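You operate a simulated robot arm through the tools that you are given. There is no shell and no other tool.

Carry out the task below with a simulated robot arm. There is one attempt and no reset: what you move stays moved.

TASK
Clear the jammed lug out of the crimp press and finish the crimp.
Fine: switch off before lifting the guard; lay the lug on the bench; guard shut, slide left in, press off at the end.

Only the result counts: the job must be done as asked and must still hold three seconds after the hand-in. Knocking over, shifting, dropping, spilling or breaking anything else fails it.

THE ROBOT
A 6-joint arm with a two-finger parallel gripper, fixed in place. Base frame: the origin is at the foot of the arm, x ahead of it, y to its left, z up. Readings come in m, rad, newtons and seconds.
With the tool pointing down near the work surface it reaches from about 0.26 to 0.74 m from the base axis. Its first joint turns from -1.152 to 1.152 rad. Payload 2.45 kg.
The TCP is the grasp point between the finger pads, 0.024 m short of the fingertips. In the tool frame z runs along the fingers and y along their closing line. The gripper opens to 0.068 m. The fingers are 0.017 m wide and 0.01 m thick; the gripper's body (0.04 by 0.07 m) begins 0.041 m behind the TCP.
Orientation is told as [roll, pitch, yaw] about the base's x, y, z axes, in that order, counted from this pose: with the fingers straight down and closing along the base's y, the tool's x points along the base's -x, its y along +y and its z along -z.

THE INTERFACE
- The arm moves only by the tool servo_tool. Its argument "series" is text: rows parted by semicolons, each of 7 numbers parted by spaces: the closure, from 0 (fully open) to 1 (shut), then the shift along the tool's x, y, z in units of 200 mm (1.0 is 200 mm), then the turn, a rotation vector about the tool's x, y, z in units of 120 degrees (1.0 is 120 degrees). In form: fingers dx dy dz wx wy wz; .... A call has 1 to 20 rows; each row is the pose to reach, as a shift and turn from the pose commanded when the call began, along the tool's axes at that moment. A call with a number of a shift or a turn outside -1 to 1 is refused whole. A row lasts 0.2 s, in which the tool goes at most 0.05 m and 0.15 rad; a call with a longer step from one row to the next is refused whole, and so is a gripper value outside its range. Where a pose cannot be reached the arm comes as near as it can. A force on the tool above 40 N (or 10 N above the force at the start of the call, whichever is more), or a blocked arm, ends the call early, and 0.2 s more pass. Each finger travels about 0.108 m/s and halts on what it meets, pressing with about 20 N; the grip force reading is that of the motor and also rises with nothing between the fingers. The clock runs only during rows and for 0.2 s after the last one: add rows that repeat a pose to give the fingers time. The reply holds the time, the measured pose of the TCP, the force on the tool along the base axes, the opening and the grip force, in the units named above and with some noise, with the torque about the TCP (base axes, N m) and any sound that the robot's microphone picked up.
- Cameras (640 x 400 px; columns grow to the right, rows downward): "scene" is fixed at [0.0963, 0.4054, 1.4413]; the picture's right is [-0.98, 0.17, 0.00], its down [0.13, 0.76, -0.63] and it looks along [-0.11, -0.62, -0.77] (base axes); focal length 214 px, centre (320, 200). "wrist" rides on the gripper at [0.084, 0.011, -0.075] in the tool frame; the picture's right is [-0.13, 0.99, 0.00], its down [-0.60, -0.08, -0.79] and it looks along [-0.79, -0.10, 0.61] (tool axes); focal length 251 px, centre (320, 200). There is no depth. A picture from a camera that has moved, and an enlarged one, comes with that camera's place and axes in the base frame and with its lens.
- grab_frame(camera): a new picture of that camera. The clock stands still meanwhile.
- zoom(camera, box): a new picture of the part [left, top, right, bottom] of that camera's present view, enlarged. The clock stands still meanwhile.
- job_done(): hands the job in; it is judged then, once.

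Places have to be worked out from the pictures, the camera data and where the tool is seen. Open the gripper and draw the arm clear of the work before you hand the job in, unless the task says otherwise.

The tools are called after ">>>" by a JSON object that holds its "method" and its "body". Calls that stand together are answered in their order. servo_tool: Moves the arm, as the interface text tells. Its arguments: {"type":"object","properties":{"series":{"type":"string"}},"required":["series"]} The other tools are called the same way: grab_frame (camera) takes a picture; zoom (camera, box) takes an enlarged picture of a part of a camera's view; job_done () hands the job in.

At the start:

```text
clock: 0.0
tcp_pos: [0.49, -0.0174, 1.2928]
ee_rot: [0.0, 0.0, 0.0]
contact_force: [0.3, 0.0, -0.6]
moment: [0.02, 0.0, 0.01]
grip_width: 0.0678
grip_force: 0.1
```

scene: 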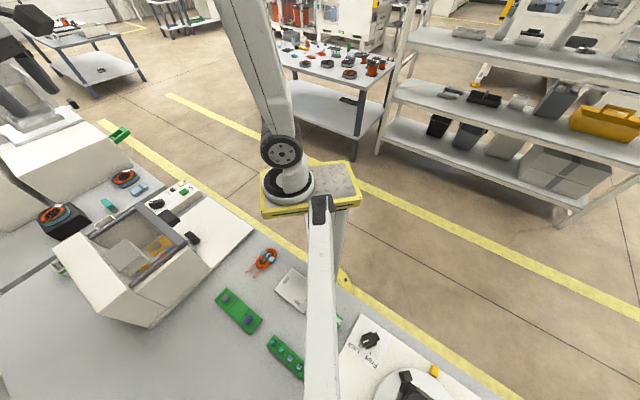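
wrist: 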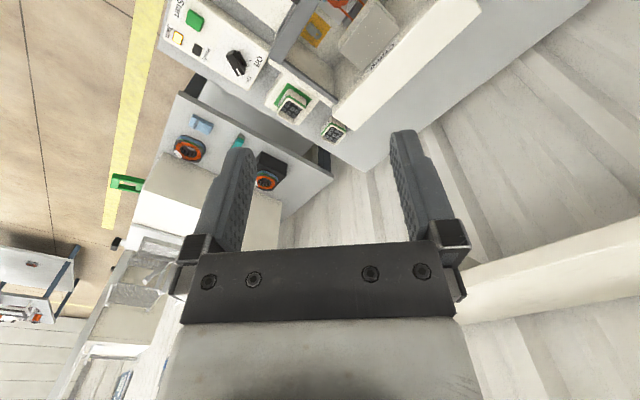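

I'll start by taking closer looks at the press and its surroundings from the scene camera and the wrist camera.

>>> {"method": "zoom", "body": {"camera": "scene", "box": [30, 150, 270, 340]}}

>>> {"method": "zoom", "body": {"camera": "scene", "box": [200, 230, 480, 400]}}

>>> {"method": "zoom", "body": {"camera": "wrist", "box": [150, 0, 480, 200]}}

```text
2.11 times, centred on (150, 245) of scene
camera zoom: at [0.0963, 0.4054, 1.4413], right [-0.98, 0.17, 0.0], down [0.13, 0.76, -0.63], along [-0.11, -0.62, -0.77], focal length 452 px, centre (678, 105)
```

zoom: 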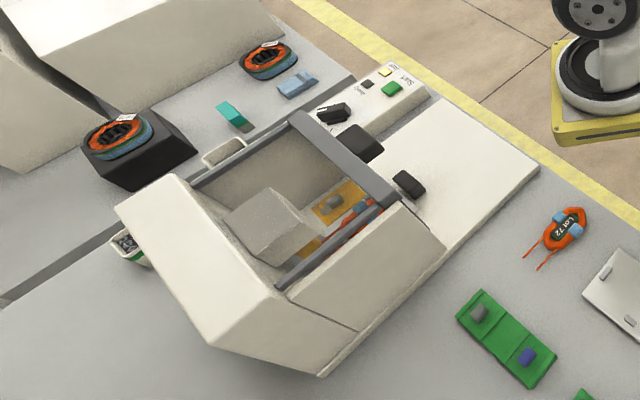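

```text
2.29 times, centred on (340, 315) of scene
camera zoom: at [0.0963, 0.4054, 1.4413], right [-0.98, 0.17, 0.0], down [0.13, 0.76, -0.63], along [-0.11, -0.62, -0.77], focal length 490 px, centre (274, -63)
```

zoom: 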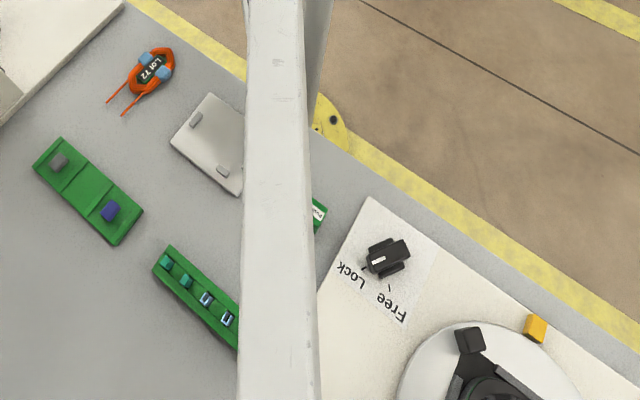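

```text
1.94 times, centred on (315, 100) of wrist
camera zoom: at [0.4051, -0.0063, 1.3663], right [0.13, 0.99, 0.0], down [0.6, -0.08, 0.79], along [0.79, -0.1, -0.61], focal length 488 px, centre (330, 394)
```

zoom: 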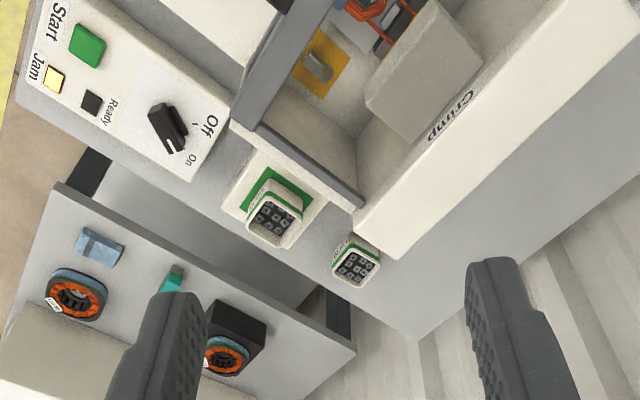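

Triangulating the green Start button from both cameras puts it near x≈0.56, y≈-0.29, z≈0.755, so the bench seems to be well above z=0. I'll zoom further to identify the arm and controls.

>>> {"method": "zoom", "body": {"camera": "scene", "box": [0, 0, 160, 100]}}

>>> {"method": "zoom", "body": {"camera": "scene", "box": [220, 120, 380, 300]}}

>>> {"method": "zoom", "body": {"camera": "scene", "box": [90, 170, 210, 250]}}

>>> {"method": "zoom", "body": {"camera": "wrist", "box": [150, 0, 290, 90]}}

>>> {"method": "zoom", "body": {"camera": "wrist", "box": [260, 0, 420, 100]}}

```text
4.00 times, centred on (80, 50) of scene
camera zoom: at [0.0963, 0.4054, 1.4413], right [-0.98, 0.17, 0.0], down [0.13, 0.76, -0.63], along [-0.11, -0.62, -0.77], focal length 858 px, centre (1280, 800)
```

zoom: 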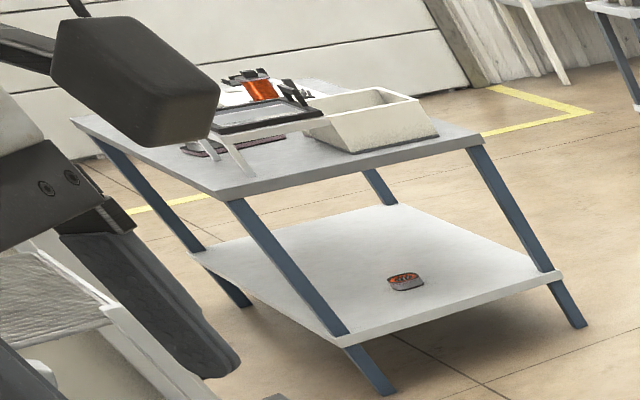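

```text
2.22 times, centred on (300, 210) of scene
camera zoom: at [0.0963, 0.4054, 1.4413], right [-0.98, 0.17, 0.0], down [0.13, 0.76, -0.63], along [-0.11, -0.62, -0.77], focal length 477 px, centre (364, 178)
```

zoom: 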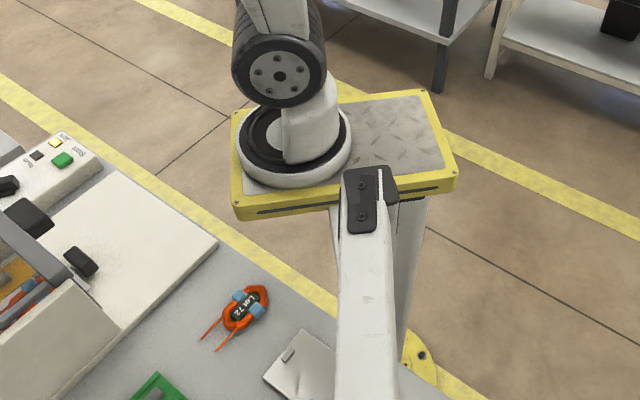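

```text
5.00 times, centred on (150, 210) of scene
camera zoom: at [0.0963, 0.4054, 1.4413], right [-0.98, 0.17, 0.0], down [0.13, 0.76, -0.63], along [-0.11, -0.62, -0.77], focal length 1072 px, centre (1170, 150)
```

zoom: 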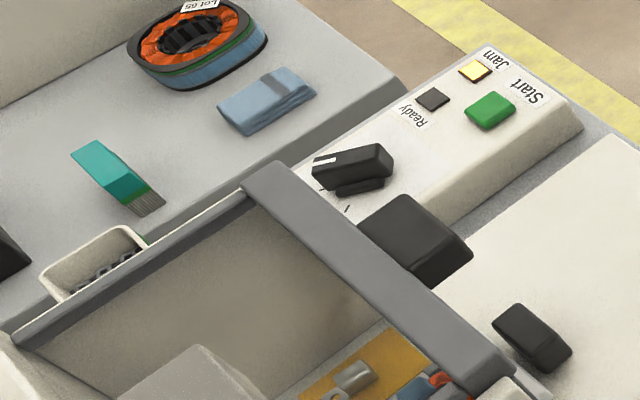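

```text
4.44 times, centred on (220, 45) of wrist
camera zoom: at [0.4051, -0.0063, 1.3663], right [0.13, 0.99, 0.0], down [0.6, -0.08, 0.79], along [0.79, -0.1, -0.61], focal length 1118 px, centre (764, 889)
```

zoom: 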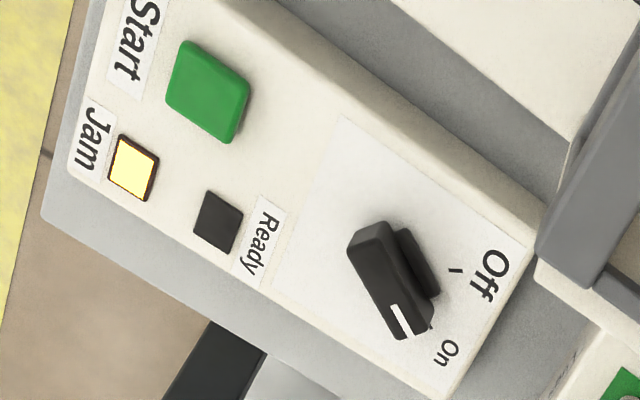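

```text
4.00 times, centred on (340, 50) of wrist
camera zoom: at [0.4051, -0.0063, 1.3663], right [0.13, 0.99, 0.0], down [0.6, -0.08, 0.79], along [0.79, -0.1, -0.61], focal length 1006 px, centre (240, 800)
```

zoom: 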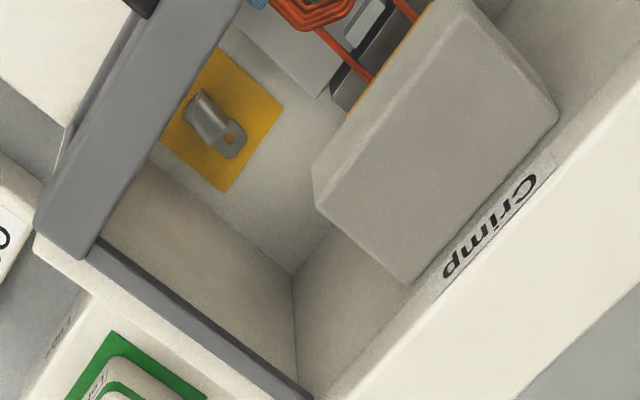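

The geometry puts the knob near (0.64, -0.22, 0.78) and the guard top near z≈0.92. I'll move the gripper up over the press and tilt it so the wrist camera looks down at it, staying well above everything.

>>> {"method": "servo_tool", "body": {"series": "0 -0.045 -0.093 0.15 0 0.05 0; 0 -0.09 -0.186 0.3 0 0.1 0; 0 -0.135 -0.279 0.45 0 0.15 0; 0 -0.18 -0.37 0.6 0 0.2 0; 0 -0.225 -0.463 0.764 0 0.25 0; 0 -0.225 -0.463 0.764 0 0.25 0"}}

>>> {"method": "grab_frame", "body": {"camera": "wrist"}}

>>> {"method": "grab_frame", "body": {"camera": "scene"}}

```text
clock: 1.4
tcp_pos: [0.5361, -0.1117, 1.1374]
ee_rot: [-0.002, 0.523, -0.001]
contact_force: [0.6, -0.6, -0.3]
moment: [0.02, 0.0, -0.02]
grip_width: 0.068
grip_force: 0.2
```

```text
taken
camera wrist: at [0.501, -0.0995, 1.2448], right [0.11, 0.99, -0.06], down [0.92, -0.08, 0.38], along [0.38, -0.1, -0.92], focal length 251 px, centre (320, 200)
```

wrist: 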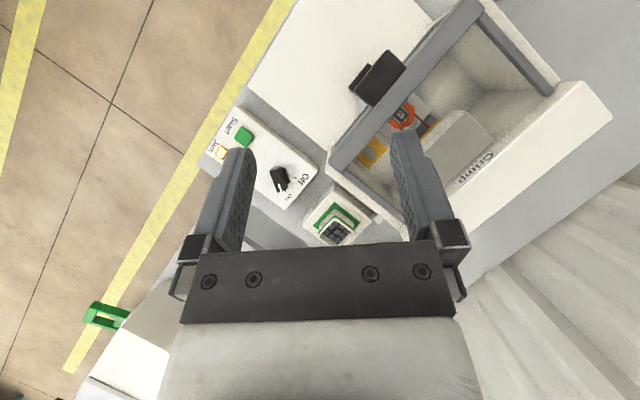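

```text
taken
```

scene: 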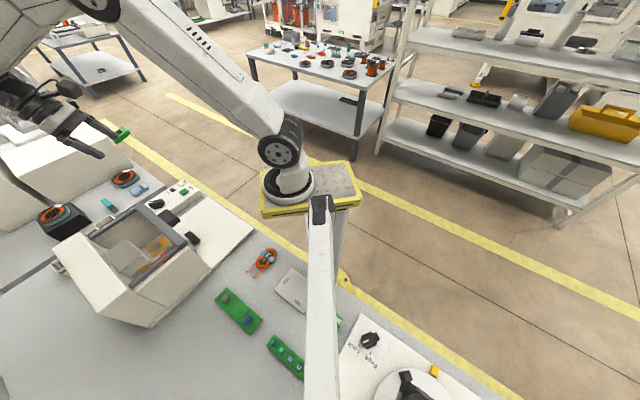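

The gripper is above the far side of the press. I'll move back toward the base so the whole press is in the wrist view.

>>> {"method": "servo_tool", "body": {"series": "0 0.2 0.05 0.115 0 0 0; 0 0.4 0.1 0.23 0 0 0; 0 0.6 0.15 0.346 0 0 0; 0 0.6 0.15 0.346 0 0 0"}}

>>> {"method": "grab_frame", "body": {"camera": "wrist"}}

```text
clock: 2.4
tcp_pos: [0.3974, -0.0791, 1.1391]
ee_rot: [0.0, 0.523, -0.001]
contact_force: [-0.4, 0.4, 0.4]
moment: [0.02, 0.02, 0.02]
grip_width: 0.0679
grip_force: 0.1
```

```text
taken
camera wrist: at [0.3621, -0.0688, 1.2455], right [0.11, 0.99, -0.06], down [0.92, -0.08, 0.39], along [0.38, -0.1, -0.92], focal length 251 px, centre (320, 200)
```

wrist: 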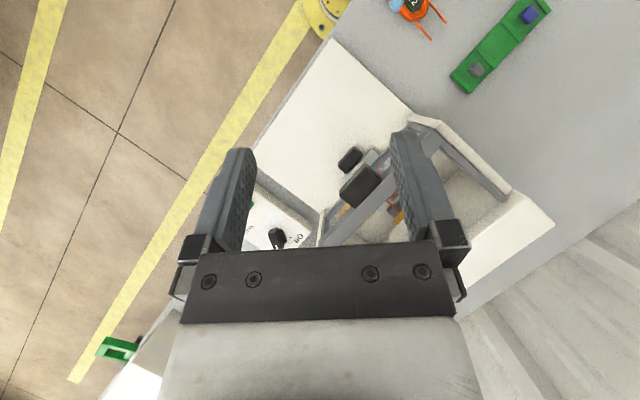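

The gripper hides the press when it's under the camera centre; I'll go back over the press and a bit higher so the press falls in the upper half of the wrist picture.

>>> {"method": "servo_tool", "body": {"series": "0 -0.148 -0.05 -0.143 0 0 0; 0 -0.296 -0.1 -0.286 0 0 0; 0 -0.445 -0.15 -0.43 0 0 0; 0 -0.593 -0.2 -0.573 0 0 0; 0 -0.741 -0.25 -0.7165 0 0 0; 0 -0.741 -0.25 -0.7165 0 0 0"}}

>>> {"method": "grab_frame", "body": {"camera": "wrist"}}

>>> {"method": "zoom", "body": {"camera": "wrist", "box": [220, 0, 480, 160]}}

>>> {"method": "zoom", "body": {"camera": "scene", "box": [40, 180, 270, 330]}}

```text
clock: 3.8
tcp_pos: [0.5972, -0.1313, 1.1887]
ee_rot: [0.001, 0.525, 0.0]
contact_force: [0.6, 1.0, 0.1]
moment: [-0.01, -0.03, 0.01]
grip_width: 0.0678
grip_force: 0.1
```

```text
taken
camera wrist: at [0.5628, -0.1196, 1.2948], right [0.11, 0.99, -0.06], down [0.92, -0.08, 0.38], along [0.38, -0.1, -0.92], focal length 251 px, centre (320, 200)
```

wrist: 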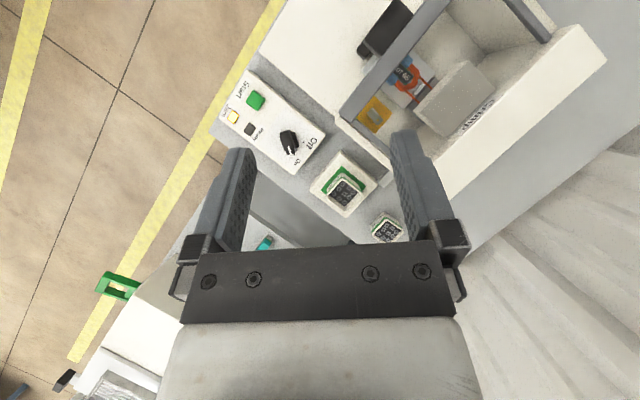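

```text
2.46 times, centred on (350, 80) of wrist
camera zoom: at [0.5628, -0.1196, 1.2948], right [0.11, 0.99, -0.06], down [0.92, -0.08, 0.38], along [0.38, -0.1, -0.92], focal length 619 px, centre (246, 495)
```

zoom: 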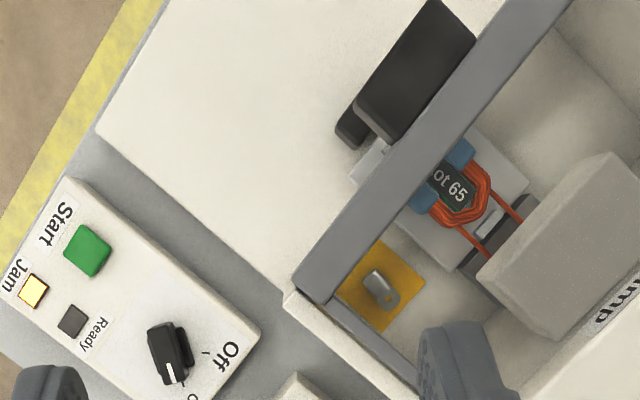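

```text
2.67 times, centred on (155, 255) of scene
camera zoom: at [0.0963, 0.4054, 1.4413], right [-0.98, 0.17, 0.0], down [0.13, 0.76, -0.63], along [-0.11, -0.62, -0.77], focal length 572 px, centre (760, 53)
```

zoom: 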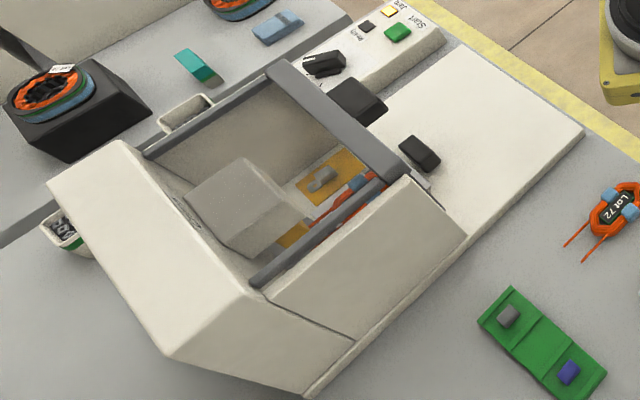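

Rough layout: press axis is yawed ~45°, the guard's front bar runs from (0.60,-0.11) to (0.42,0.07) at z≈0.89, and the lug is at about (0.615,-0.045,0.735). I'll level the tool, then go to the operator side and yaw to look at the press front.

>>> {"method": "servo_tool", "body": {"series": "0 0.135 -0.024 0.134 0 -0.0625 0; 0 0.27 -0.048 0.268 0 -0.125 0; 0 0.404 -0.071 0.402 0 -0.1875 0; 0 0.539 -0.095 0.536 0 -0.25 0; 0 0.539 -0.095 0.536 0 -0.25 0"}}

>>> {"method": "servo_tool", "body": {"series": "0 0.086 0 0.107 0 0 -0.0631; 0 0.171 0 0.214 0 0 -0.1262; 0 0.257 0 0.321 0 0 -0.1893; 0 0.343 0 0.429 0 0 -0.2524; 0 0.429 0 0.536 0 0 -0.3155; 0 0.514 0 0.643 0 0 -0.3786; 0 0.6 0 0.75 0 0 -0.4417; 0 0.6 0 0.75 0 0 -0.4417"}}

>>> {"method": "grab_frame", "body": {"camera": "wrist"}}

>>> {"method": "grab_frame", "body": {"camera": "scene"}}

```text
clock: 5.0
tcp_pos: [0.4483, -0.1504, 1.1485]
ee_rot: [0.0, -0.002, 0.0]
contact_force: [0.6, -0.8, -0.5]
moment: [0.04, 0.0, 0.0]
grip_width: 0.068
grip_force: 0.1
```

```text
clock: 6.8
tcp_pos: [0.3293, -0.1472, 0.9977]
ee_rot: [-0.001, 0.001, 0.928]
contact_force: [-0.2, 0.4, -1.2]
moment: [0.02, -0.01, -0.01]
grip_width: 0.0679
grip_force: 0.1
```

```text
taken
camera wrist: at [0.2694, -0.2078, 1.073], right [-0.72, 0.7, 0.0], down [0.43, 0.44, 0.79], along [0.55, 0.57, -0.61], focal length 251 px, centre (320, 200)
```

wrist: 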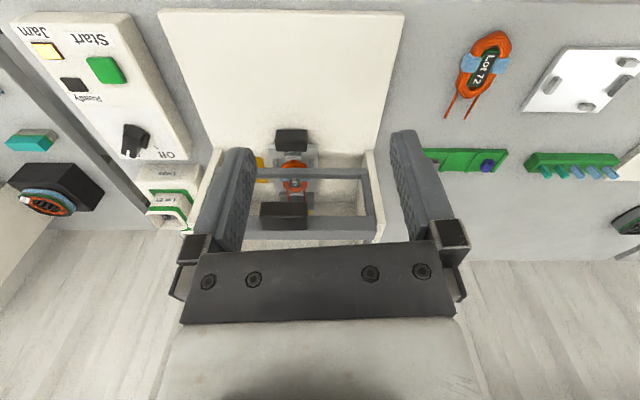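

```text
taken
```

scene: 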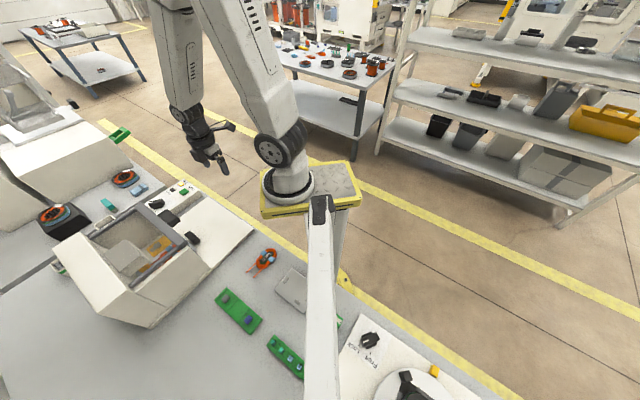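

The view is now aligned with the press axis (image right ≈ (-0.72, 0.70)). I'll zoom in on the controls, slide and guard.

>>> {"method": "zoom", "body": {"camera": "wrist", "box": [220, 110, 400, 240]}}

>>> {"method": "zoom", "body": {"camera": "wrist", "box": [0, 0, 230, 230]}}

>>> {"method": "zoom", "body": {"camera": "wrist", "box": [400, 0, 640, 250]}}

```text
3.08 times, centred on (310, 175) of wrist
camera zoom: at [0.2694, -0.2078, 1.073], right [-0.72, 0.7, 0.0], down [0.43, 0.44, 0.79], along [0.55, 0.57, -0.61], focal length 774 px, centre (351, 277)
```

zoom: 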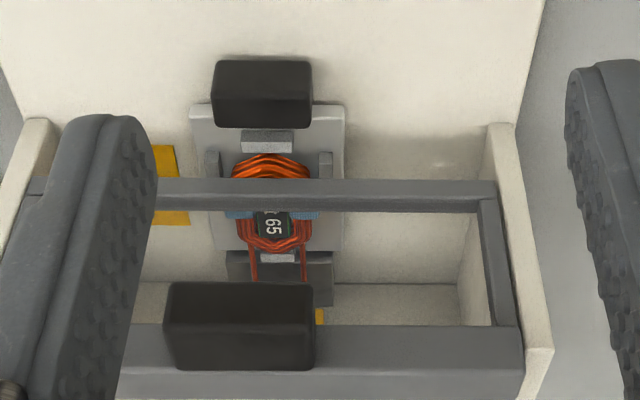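

```text
1.74 times, centred on (115, 115) of wrist
camera zoom: at [0.2694, -0.2078, 1.073], right [-0.72, 0.7, 0.0], down [0.43, 0.44, 0.79], along [0.55, 0.57, -0.61], focal length 437 px, centre (676, 348)
```

zoom: 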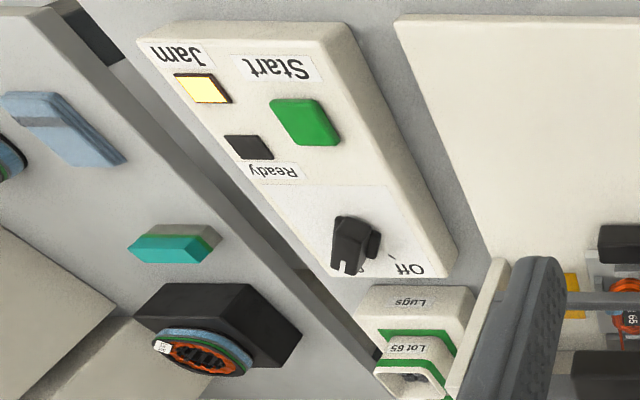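

```text
1.60 times, centred on (520, 125) of wrist
camera zoom: at [0.2694, -0.2078, 1.073], right [-0.72, 0.7, 0.0], down [0.43, 0.44, 0.79], along [0.55, 0.57, -0.61], focal length 402 px, centre (0, 320)
```

zoom: 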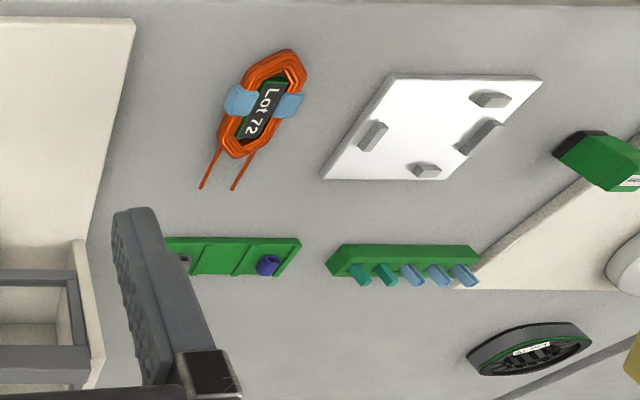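

The panel has Jam (lit), Ready (dark), Start, and an On/Off knob; a "Lugs / Lot 65" box sits beside the press. I'll go over the press with the same yaw and tilt down to see the lug area and guard closely.

>>> {"method": "servo_tool", "body": {"series": "0 -0.1 -0.05 -0.15 0 0 0; 0 -0.25 -0.14 -0.25 0 0 0; 0 -0.42 -0.23 -0.31 0 0 0; 0 -0.59 -0.33 -0.31 0 0 0; 0 -0.761 -0.4286 -0.31 0 0 0; 0 -0.761 -0.4286 -0.31 0 0 0"}}

>>> {"method": "servo_tool", "body": {"series": "0 -0.151 -0.088 0 0 0.05 0; 0 -0.302 -0.175 0 0 0.1 0; 0 -0.454 -0.263 0 0 0.15 0; 0 -0.605 -0.351 0 0 0.2 0; 0 -0.756 -0.4385 0 0 0.25 0; 0 -0.756 -0.4385 0 0 0.25 0"}}

>>> {"method": "grab_frame", "body": {"camera": "wrist"}}

>>> {"method": "zoom", "body": {"camera": "wrist", "box": [220, 0, 420, 180]}}

```text
clock: 8.2
tcp_pos: [0.4904, -0.0783, 1.0634]
ee_rot: [-0.001, 0.0, 0.925]
contact_force: [-0.3, 0.1, 0.5]
moment: [0.01, 0.01, -0.01]
grip_width: 0.068
grip_force: 0.1
```

```text
clock: 9.6
tcp_pos: [0.6514, -0.0128, 1.0634]
ee_rot: [-0.001, 0.525, 0.926]
contact_force: [0.1, 0.7, -0.1]
moment: [0.0, -0.01, 0.04]
grip_width: 0.0679
grip_force: 0.0
```

```text
taken
camera wrist: at [0.6205, -0.0339, 1.17], right [-0.72, 0.69, -0.06], down [0.62, 0.69, 0.38], along [0.31, 0.24, -0.92], focal length 251 px, centre (320, 200)
```

wrist: 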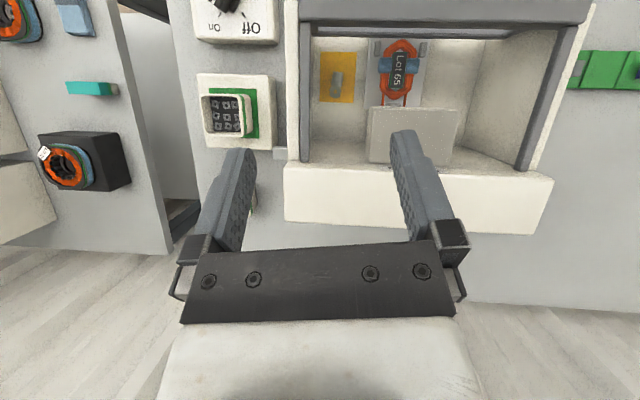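

```text
2.22 times, centred on (320, 90) of wrist
camera zoom: at [0.6205, -0.0339, 1.17], right [-0.72, 0.69, -0.06], down [0.62, 0.69, 0.38], along [0.31, 0.24, -0.92], focal length 559 px, centre (320, 444)
```

zoom: 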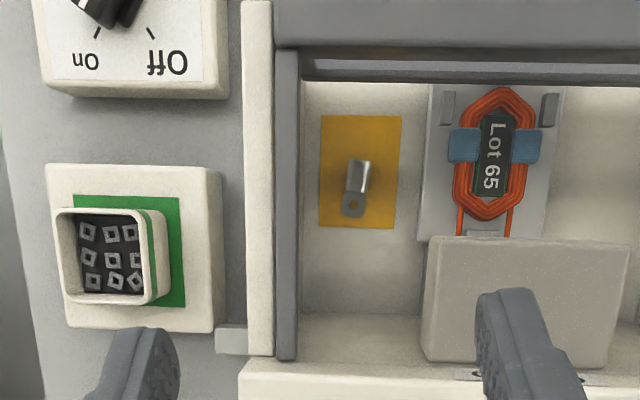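

The lug on the yellow pad is clear, but I also saw another yellow patch under the ram. I'll zoom the scene camera there to see if anything else is stuck.

>>> {"method": "zoom", "body": {"camera": "scene", "box": [120, 220, 200, 280]}}

>>> {"method": "zoom", "body": {"camera": "wrist", "box": [310, 20, 400, 80]}}

>>> {"method": "zoom", "body": {"camera": "wrist", "box": [340, 20, 480, 180]}}

```text
6.67 times, centred on (160, 250) of scene
camera zoom: at [0.0963, 0.4054, 1.4413], right [-0.98, 0.17, 0.0], down [0.13, 0.76, -0.63], along [-0.11, -0.62, -0.77], focal length 1430 px, centre (1387, -133)
```

zoom: 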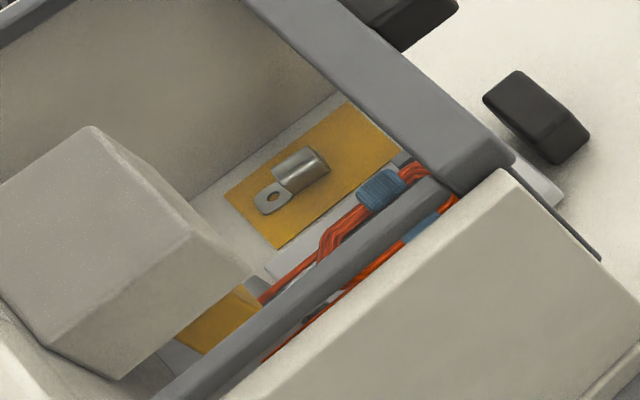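

```text
6.67 times, centred on (355, 50) of wrist
camera zoom: at [0.6205, -0.0339, 1.17], right [-0.72, 0.69, -0.06], down [0.62, 0.69, 0.38], along [0.31, 0.24, -0.92], focal length 1676 px, centre (87, 1200)
```

zoom: 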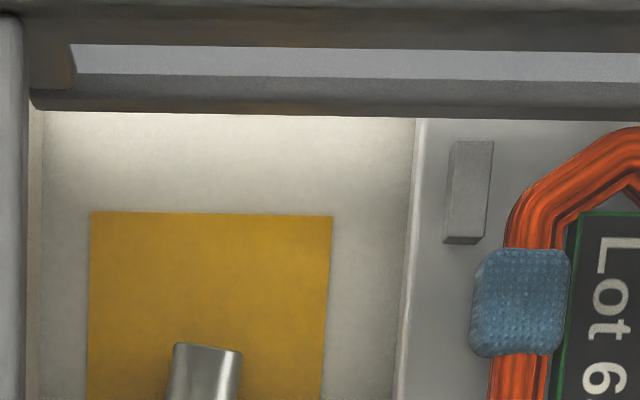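

```text
2.50 times, centred on (410, 100) of wrist
camera zoom: at [0.6205, -0.0339, 1.17], right [-0.72, 0.69, -0.06], down [0.62, 0.69, 0.38], along [0.31, 0.24, -0.92], focal length 629 px, centre (95, 450)
```

zoom: 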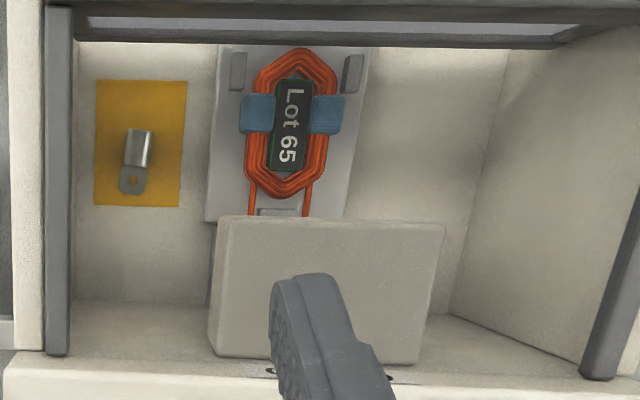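

Only one lug lies loose inside, on the yellow pad left of the slide. First I deal with the switch: I'll level the tool and hover above the knob at about (0.64,-0.225) to see it closely.

>>> {"method": "servo_tool", "body": {"series": "0 0.068 -0.075 0.083 0 -0.0625 0; 0 0.136 -0.15 0.165 0 -0.125 0; 0 0.203 -0.226 0.248 0 -0.1875 0; 0 0.271 -0.301 0.33 0 -0.25 0; 0 0.271 -0.301 0.33 0 -0.25 0"}}

>>> {"method": "servo_tool", "body": {"series": "0 0.12 -0.074 0.141 0 0 0; 0 0.241 -0.147 0.283 0 0 0; 0 0.362 -0.221 0.424 0 0 0; 0 0.4826 -0.2946 0.565 0 0 0; 0 0.4826 -0.2946 0.565 0 0 0"}}

>>> {"method": "grab_frame", "body": {"camera": "wrist"}}

>>> {"method": "grab_frame", "body": {"camera": "scene"}}

```text
clock: 10.8
tcp_pos: [0.6517, -0.1139, 1.0317]
ee_rot: [-0.002, -0.001, 0.924]
contact_force: [-0.2, -0.5, -0.2]
moment: [-0.01, -0.02, 0.02]
grip_width: 0.0681
grip_force: 0.0
```

```text
clock: 12.0
tcp_pos: [0.6421, -0.2258, 0.9205]
ee_rot: [0.0, 0.0, 0.924]
contact_force: [0.2, -0.2, -0.5]
moment: [0.03, 0.01, -0.03]
grip_width: 0.0679
grip_force: 0.0
```

```text
taken
camera wrist: at [0.5833, -0.2853, 0.9954], right [-0.71, 0.7, 0.0], down [0.43, 0.44, 0.79], along [0.56, 0.57, -0.61], focal length 251 px, centre (320, 200)
```

wrist: 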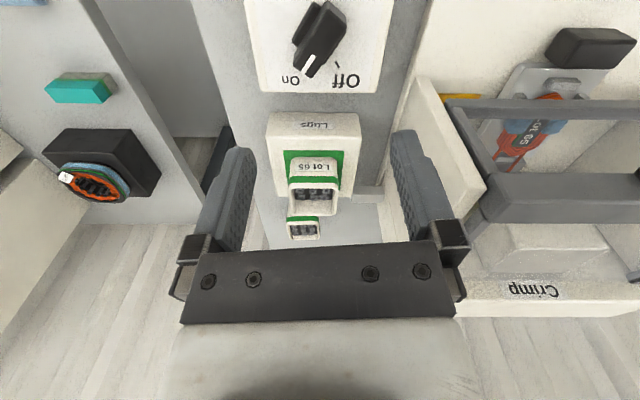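

```text
taken
```

scene: 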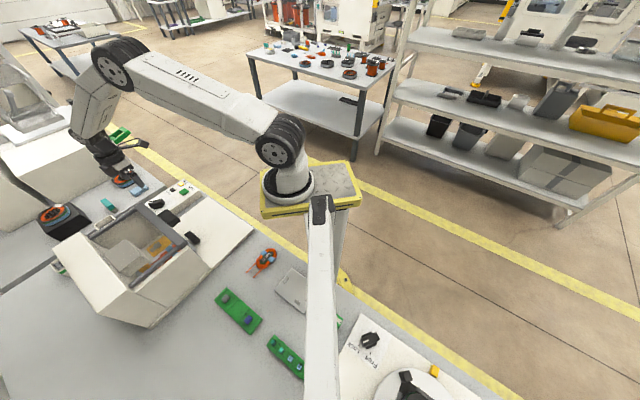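

Zooming onto the knob and the guard's side from this viewpoint.

>>> {"method": "zoom", "body": {"camera": "wrist", "box": [250, 0, 400, 100]}}

>>> {"method": "zoom", "body": {"camera": "wrist", "box": [400, 0, 640, 300]}}

```text
4.00 times, centred on (325, 50) of wrist
camera zoom: at [0.5833, -0.2853, 0.9954], right [-0.71, 0.7, 0.0], down [0.43, 0.44, 0.79], along [0.56, 0.57, -0.61], focal length 1006 px, centre (300, 800)
```

zoom: 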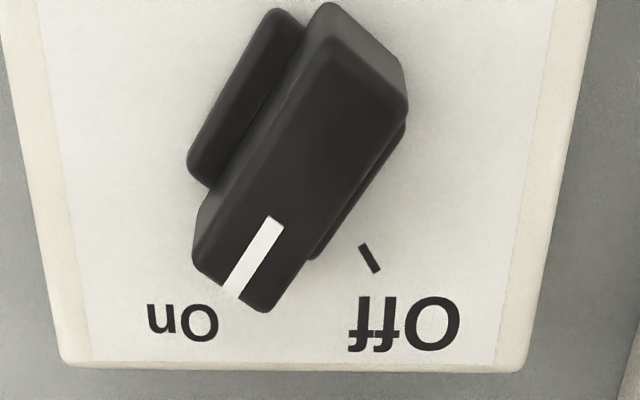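

```text
1.33 times, centred on (520, 150) of wrist
camera zoom: at [0.5833, -0.2853, 0.9954], right [-0.71, 0.7, 0.0], down [0.43, 0.44, 0.79], along [0.56, 0.57, -0.61], focal length 335 px, centre (53, 267)
```

zoom: 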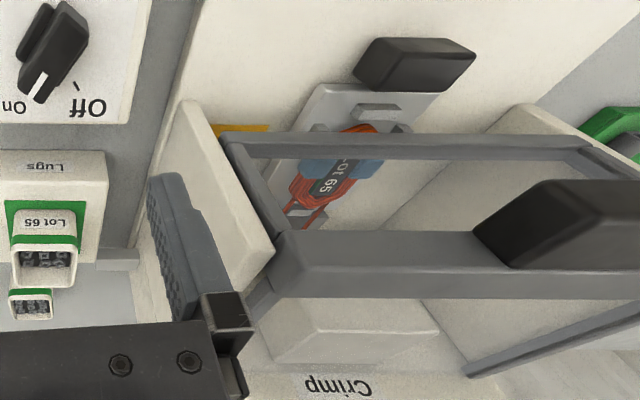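

The knob's bar is about 19 mm wide, centred near (0.6415,-0.227) with its top near z≈0.776, pointing at ~12° (On); Off is at ~80°. I'll yaw the gripper so the fingers straddle the bar and come down partway to check alignment.

>>> {"method": "servo_tool", "body": {"series": "0 0.007 0 0.07 0 0 0.0684; 0 0.007 0 0.14 0 0 0.1368; 0 0.007 0 0.21 0 0 0.2052; 0 0.007 0 0.28 0 0 0.2736; 0 0.007 0 0.35 0 0 0.342; 0 0.007 0 0.35 0 0 0.342"}}

>>> {"method": "grab_frame", "body": {"camera": "wrist"}}

>>> {"method": "zoom", "body": {"camera": "wrist", "box": [230, 40, 420, 200]}}

>>> {"method": "zoom", "body": {"camera": "scene", "box": [90, 120, 230, 230]}}

```text
clock: 13.4
tcp_pos: [0.6402, -0.2249, 0.8483]
ee_rot: [-0.001, 0.001, 0.208]
contact_force: [0.0, 0.3, -0.3]
moment: [-0.01, 0.01, -0.02]
grip_width: 0.068
grip_force: 0.1
```

```text
taken
camera wrist: at [0.5551, -0.2313, 0.9226], right [-0.08, 1.0, 0.0], down [0.61, 0.05, 0.79], along [0.79, 0.06, -0.61], focal length 251 px, centre (320, 200)
```

wrist: 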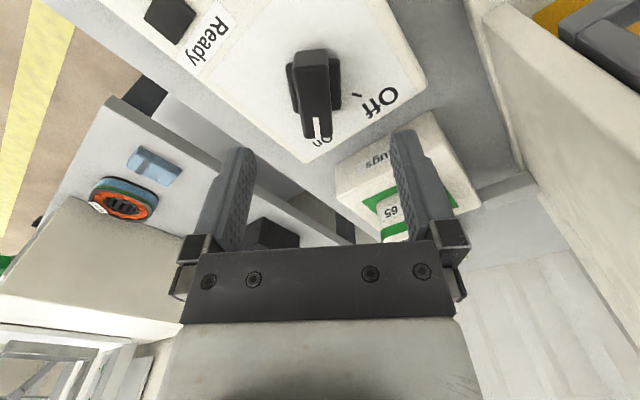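

```text
2.50 times, centred on (325, 120) of wrist
camera zoom: at [0.5551, -0.2313, 0.9226], right [-0.08, 1.0, 0.0], down [0.61, 0.05, 0.79], along [0.79, 0.06, -0.61], focal length 629 px, centre (308, 400)
```

zoom: 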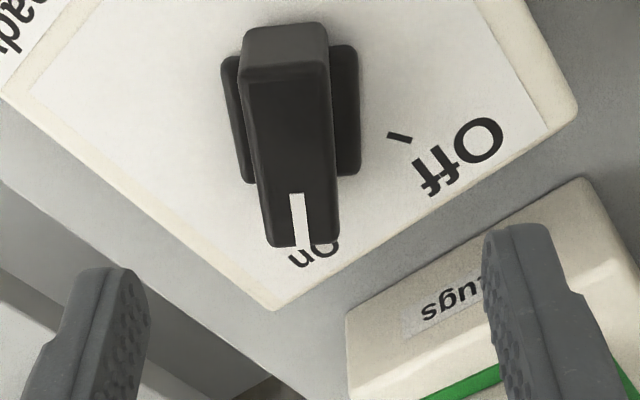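

```text
3.64 times, centred on (160, 175) of scene
camera zoom: at [0.0963, 0.4054, 1.4413], right [-0.98, 0.17, 0.0], down [0.13, 0.76, -0.63], along [-0.11, -0.62, -0.77], focal length 780 px, centre (902, 291)
```

zoom: 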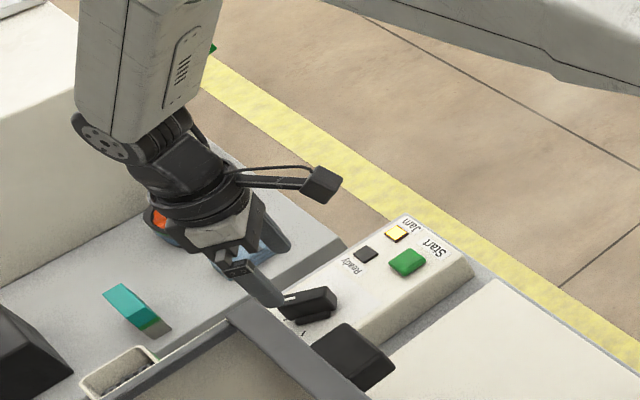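

The plate is at z≈0.76 and knob top ≈0.78; bar points at ~10°. I'll shift ~4 mm in -y and descend so the fingertips straddle the knob just above the plate, then look again before closing.

>>> {"method": "servo_tool", "body": {"series": "0 -0.006 -0.019 0.1 0 0 0.0167; 0 -0.006 -0.019 0.2 0 0 0.0167; 0 -0.006 -0.019 0.25 0 0 0.0167; 0 -0.006 -0.019 0.285 0 0 0.0167; 0 -0.006 -0.019 0.285 0 0 0.0167"}}

>>> {"method": "grab_frame", "body": {"camera": "wrist"}}

>>> {"method": "zoom", "body": {"camera": "scene", "box": [110, 130, 210, 230]}}

```text
clock: 14.6
tcp_pos: [0.6406, -0.2298, 0.7925]
ee_rot: [-0.001, -0.001, 0.175]
contact_force: [1.0, 0.9, -0.5]
moment: [-0.04, -0.01, -0.03]
grip_width: 0.068
grip_force: 0.0
```

```text
taken
camera wrist: at [0.5554, -0.2323, 0.8672], right [-0.04, 1.0, 0.0], down [0.61, 0.03, 0.79], along [0.79, 0.04, -0.61], focal length 251 px, centre (320, 200)
```

wrist: 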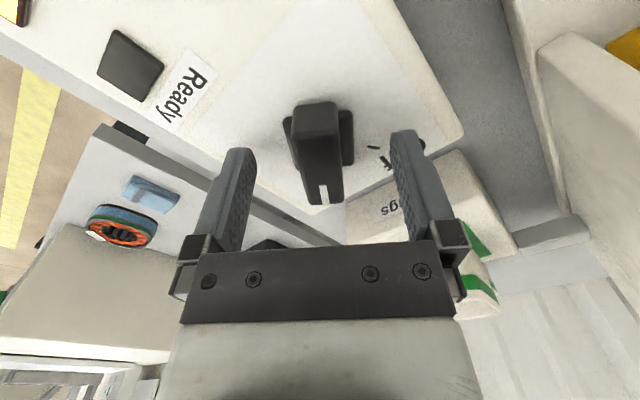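

```text
4.00 times, centred on (160, 180) of scene
camera zoom: at [0.0963, 0.4054, 1.4413], right [-0.98, 0.17, 0.0], down [0.13, 0.76, -0.63], along [-0.11, -0.62, -0.77], focal length 858 px, centre (960, 280)
```

zoom: 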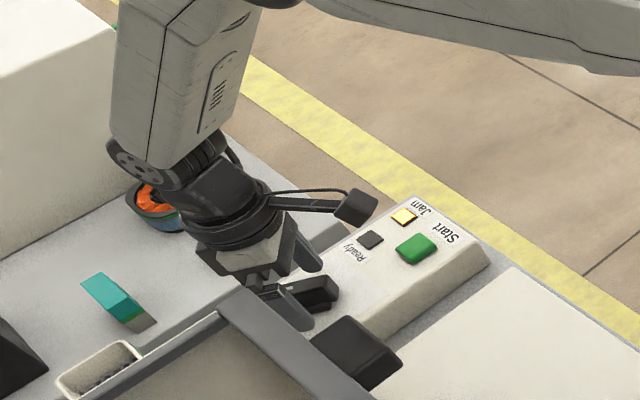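

The knob is centred between the fingers. I'll lower 3 mm, close on the bar, and rotate it counter-clockwise (seen from above) by about 69° toward Off.

>>> {"method": "servo_tool", "body": {"series": "0 -0.01 0 0.015 0 0 0; 0.5 -0.01 0 0.015 0 0 0; 1 -0.01 0 0.015 0 0 0; 1 -0.01 0 0.015 0 0 0; 1 -0.01 0 0.015 0 0 0"}}

>>> {"method": "servo_tool", "body": {"series": "1 0 0 0 0 0 -0.0575; 1 0 0 0 0 0 -0.115; 1 0 0 0 0 0 -0.1725; 1 0 0 0 0 0 -0.23; 1 0 0 0 0 0 -0.2875; 1 0 0 0 0 0 -0.345; 1 0 0 0 0 0 -0.4025; 1 0 0 0 0 0 -0.46; 1 0 0 0 0 0 -0.5175; 1 0 0 0 0 0 -0.575; 1 0 0 0 0 0 -0.575"}}

>>> {"method": "grab_frame", "body": {"camera": "wrist"}}

>>> {"method": "zoom", "body": {"camera": "scene", "box": [110, 130, 210, 230]}}

```text
clock: 15.8
tcp_pos: [0.6426, -0.2285, 0.7908]
ee_rot: [0.001, -0.001, 0.175]
contact_force: [2.7, -2.0, -1.7]
moment: [-0.14, 0.12, 0.0]
grip_width: 0.02
grip_force: 37.2
```

```text
clock: 18.2
tcp_pos: [0.6393, -0.2289, 0.7898]
ee_rot: [-0.001, 0.001, 1.381]
contact_force: [-2.9, 11.8, 11.4]
moment: [0.35, 0.17, 0.05]
grip_width: 0.0198
grip_force: 37.6
```

```text
taken
camera wrist: at [0.6145, -0.3075, 0.8642], right [-0.95, 0.32, 0.0], down [0.19, 0.58, 0.79], along [0.25, 0.75, -0.61], focal length 251 px, centre (320, 200)
```

wrist: 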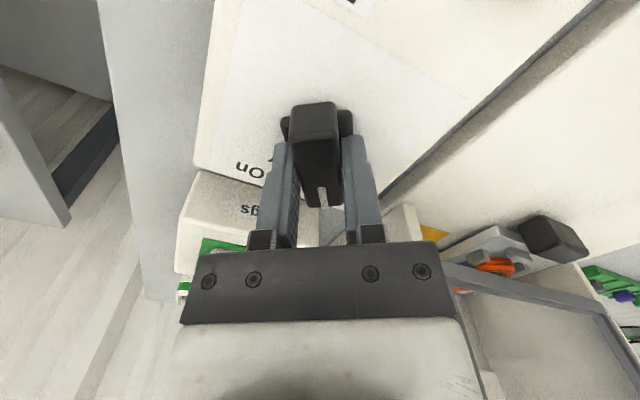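

```text
4.00 times, centred on (160, 180) of scene
camera zoom: at [0.096, 0.4057, 1.4412], right [-0.98, 0.17, 0.0], down [0.14, 0.76, -0.63], along [-0.11, -0.62, -0.77], focal length 858 px, centre (960, 280)
```

zoom: 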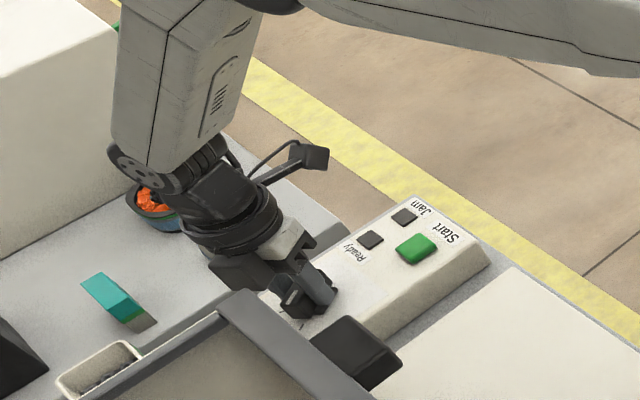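

The Jam lamp went dark, so the press is off. I'll open the fingers and lift straight up, then check the pointer.

>>> {"method": "servo_tool", "body": {"series": "0.5 0 0 0 0 0 0; 0 0 0 0 0 0 0; 0 0 0 0 0 0 0; 0 0 0 -0.2 0 0 0; 0 0 0 -0.4 0 0 0; 0 0 0 -0.6 0 0 0; 0 0 0 -0.75 0 0 0"}}

>>> {"method": "grab_frame", "body": {"camera": "wrist"}}

>>> {"method": "zoom", "body": {"camera": "scene", "box": [110, 150, 230, 250]}}

```text
clock: 19.8
tcp_pos: [0.6428, -0.2268, 0.9381]
ee_rot: [0.001, 0.001, 1.379]
contact_force: [-0.7, -0.3, -0.4]
moment: [-0.03, 0.0, 0.01]
grip_width: 0.0678
grip_force: 0.1
```

```text
taken
camera wrist: at [0.6155, -0.3072, 1.0126], right [-0.95, 0.32, 0.0], down [0.19, 0.58, 0.79], along [0.25, 0.75, -0.61], focal length 251 px, centre (320, 200)
```

wrist: 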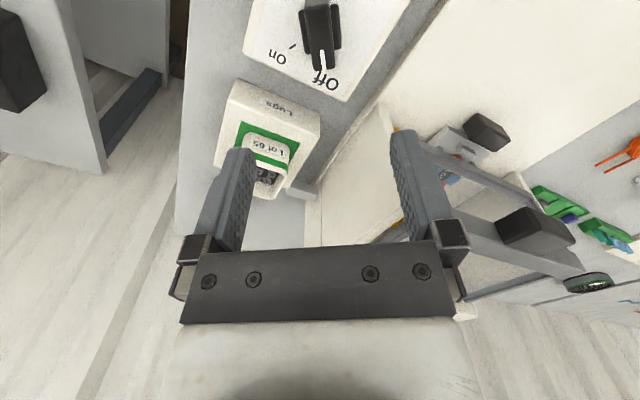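

```text
4.00 times, centred on (170, 200) of scene
camera zoom: at [0.0962, 0.4054, 1.4413], right [-0.98, 0.17, 0.0], down [0.13, 0.76, -0.63], along [-0.11, -0.62, -0.77], focal length 858 px, centre (920, 200)
```

zoom: 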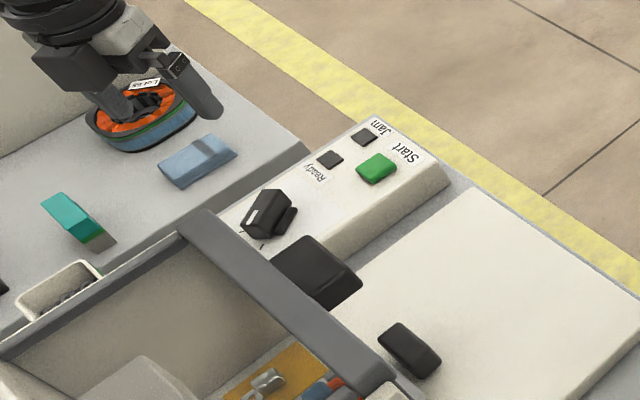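

The pointer is on Off. Next I'll swing round to the operator side in front of the guard handle to measure it.

>>> {"method": "servo_tool", "body": {"series": "0 0 0.1 -0.15 0 0 0.03; 0 -0.01 0.3 -0.25 0 0 0.06; 0 -0.02 0.5 -0.3 0 0 0.09; 0 -0.03 0.72 -0.3 0 0 0.1417; 0 -0.03 0.72 -0.3 0 0 0.1417"}}

```text
clock: 21.0
tcp_pos: [0.5, -0.1936, 1.0001]
ee_rot: [-0.001, 0.0, 1.081]
contact_force: [-0.9, -0.2, -0.7]
moment: [-0.02, 0.0, -0.02]
grip_width: 0.0679
grip_force: 0.2
```

Continuing to the front of the press, aligned with its axis (yaw ≈45°).

>>> {"method": "servo_tool", "body": {"series": "0 0.045 0.175 0.06 0 0 0.035; 0 0.09 0.35 0.125 0 0 0.07; 0 0.135 0.525 0.19 0 0 0.105; 0 0.179 0.698 0.25 0 0 0.138; 0 0.179 0.698 0.25 0 0 0.138"}}

>>> {"method": "grab_frame", "body": {"camera": "wrist"}}

>>> {"method": "zoom", "body": {"camera": "wrist", "box": [210, 80, 430, 240]}}

>>> {"method": "zoom", "body": {"camera": "scene", "box": [130, 180, 260, 280]}}

```text
clock: 22.2
tcp_pos: [0.3575, -0.1596, 0.9456]
ee_rot: [0.0, 0.001, 0.79]
contact_force: [0.3, 0.2, -0.1]
moment: [-0.01, -0.02, -0.01]
grip_width: 0.068
grip_force: 0.1
```

```text
taken
camera wrist: at [0.2913, -0.2117, 1.021], right [-0.61, 0.79, 0.0], down [0.48, 0.37, 0.79], along [0.63, 0.49, -0.61], focal length 251 px, centre (320, 200)
```

wrist: 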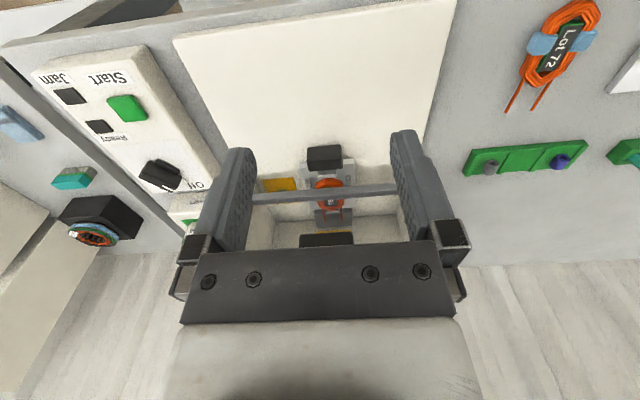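

```text
2.50 times, centred on (320, 160) of wrist
camera zoom: at [0.2913, -0.2117, 1.021], right [-0.61, 0.79, 0.0], down [0.48, 0.37, 0.79], along [0.63, 0.49, -0.61], focal length 629 px, centre (320, 300)
```

zoom: 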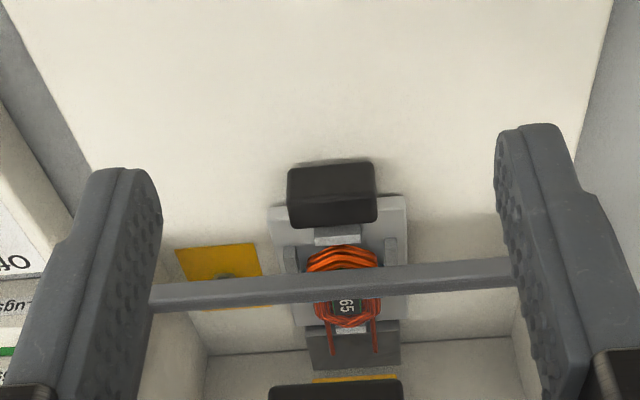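

```text
4.00 times, centred on (195, 230) of scene
camera zoom: at [0.0963, 0.4054, 1.4413], right [-0.98, 0.17, 0.0], down [0.13, 0.76, -0.63], along [-0.11, -0.62, -0.77], focal length 858 px, centre (820, 80)
```

zoom: 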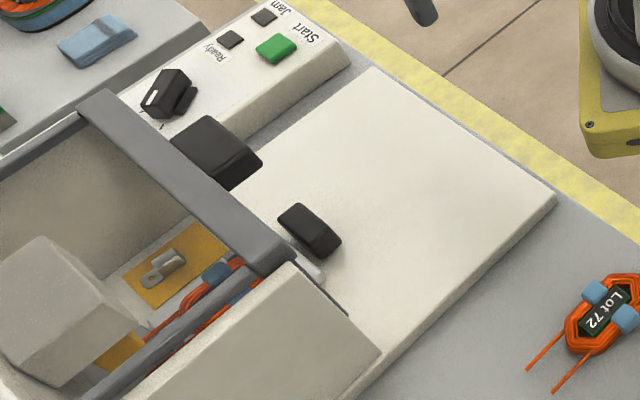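

The handle is hidden by the gripper body; I'll pitch the tool forward 30° so the camera looks more horizontally at the guard front.

>>> {"method": "servo_tool", "body": {"series": "0 0 0 0 0 -0.0625 0; 0 0 0 0 0 -0.125 0; 0 0 0 0 0 -0.1875 0; 0 0 0 0 0 -0.25 0; 0 0 0 0 0 -0.25 0"}}

>>> {"method": "grab_frame", "body": {"camera": "wrist"}}

>>> {"method": "zoom", "body": {"camera": "wrist", "box": [230, 80, 410, 240]}}

>>> {"method": "zoom", "body": {"camera": "scene", "box": [160, 190, 220, 250]}}

```text
clock: 23.4
tcp_pos: [0.361, -0.161, 0.9495]
ee_rot: [0.0, -0.524, 0.792]
contact_force: [0.6, 0.3, 0.7]
moment: [0.01, -0.01, 0.02]
grip_width: 0.0676
grip_force: 0.0
```

```text
taken
camera wrist: at [0.2748, -0.2316, 0.9715], right [-0.63, 0.78, 0.06], down [0.14, 0.03, 0.99], along [0.77, 0.63, -0.13], focal length 251 px, centre (320, 200)
```

wrist: 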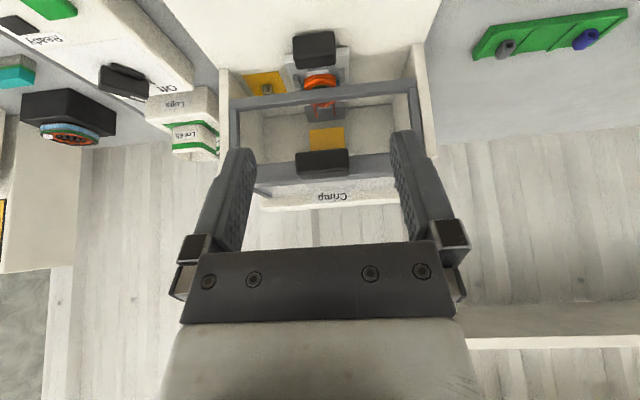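

```text
2.50 times, centred on (320, 160) of wrist
camera zoom: at [0.2748, -0.2316, 0.9715], right [-0.63, 0.78, 0.06], down [0.14, 0.03, 0.99], along [0.77, 0.63, -0.13], focal length 629 px, centre (320, 300)
```

zoom: 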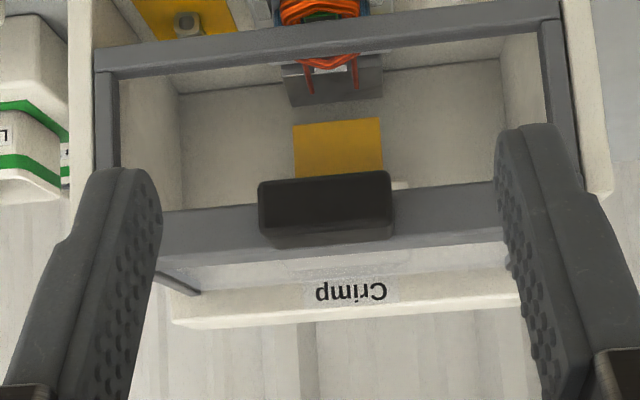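

```text
6.67 times, centred on (190, 220) of scene
camera zoom: at [0.0963, 0.4054, 1.4413], right [-0.98, 0.17, 0.0], down [0.13, 0.76, -0.63], along [-0.11, -0.62, -0.77], focal length 1430 px, centre (1187, 67)
```

zoom: 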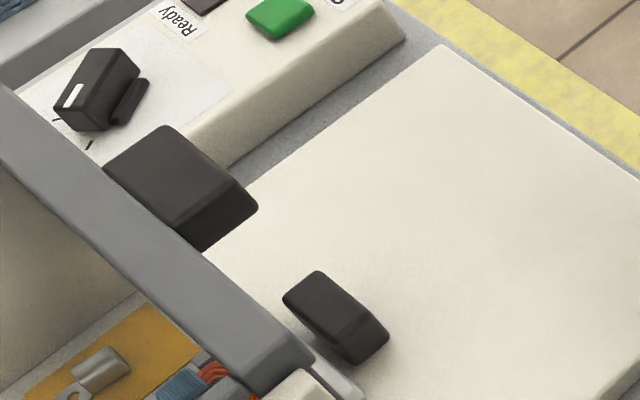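

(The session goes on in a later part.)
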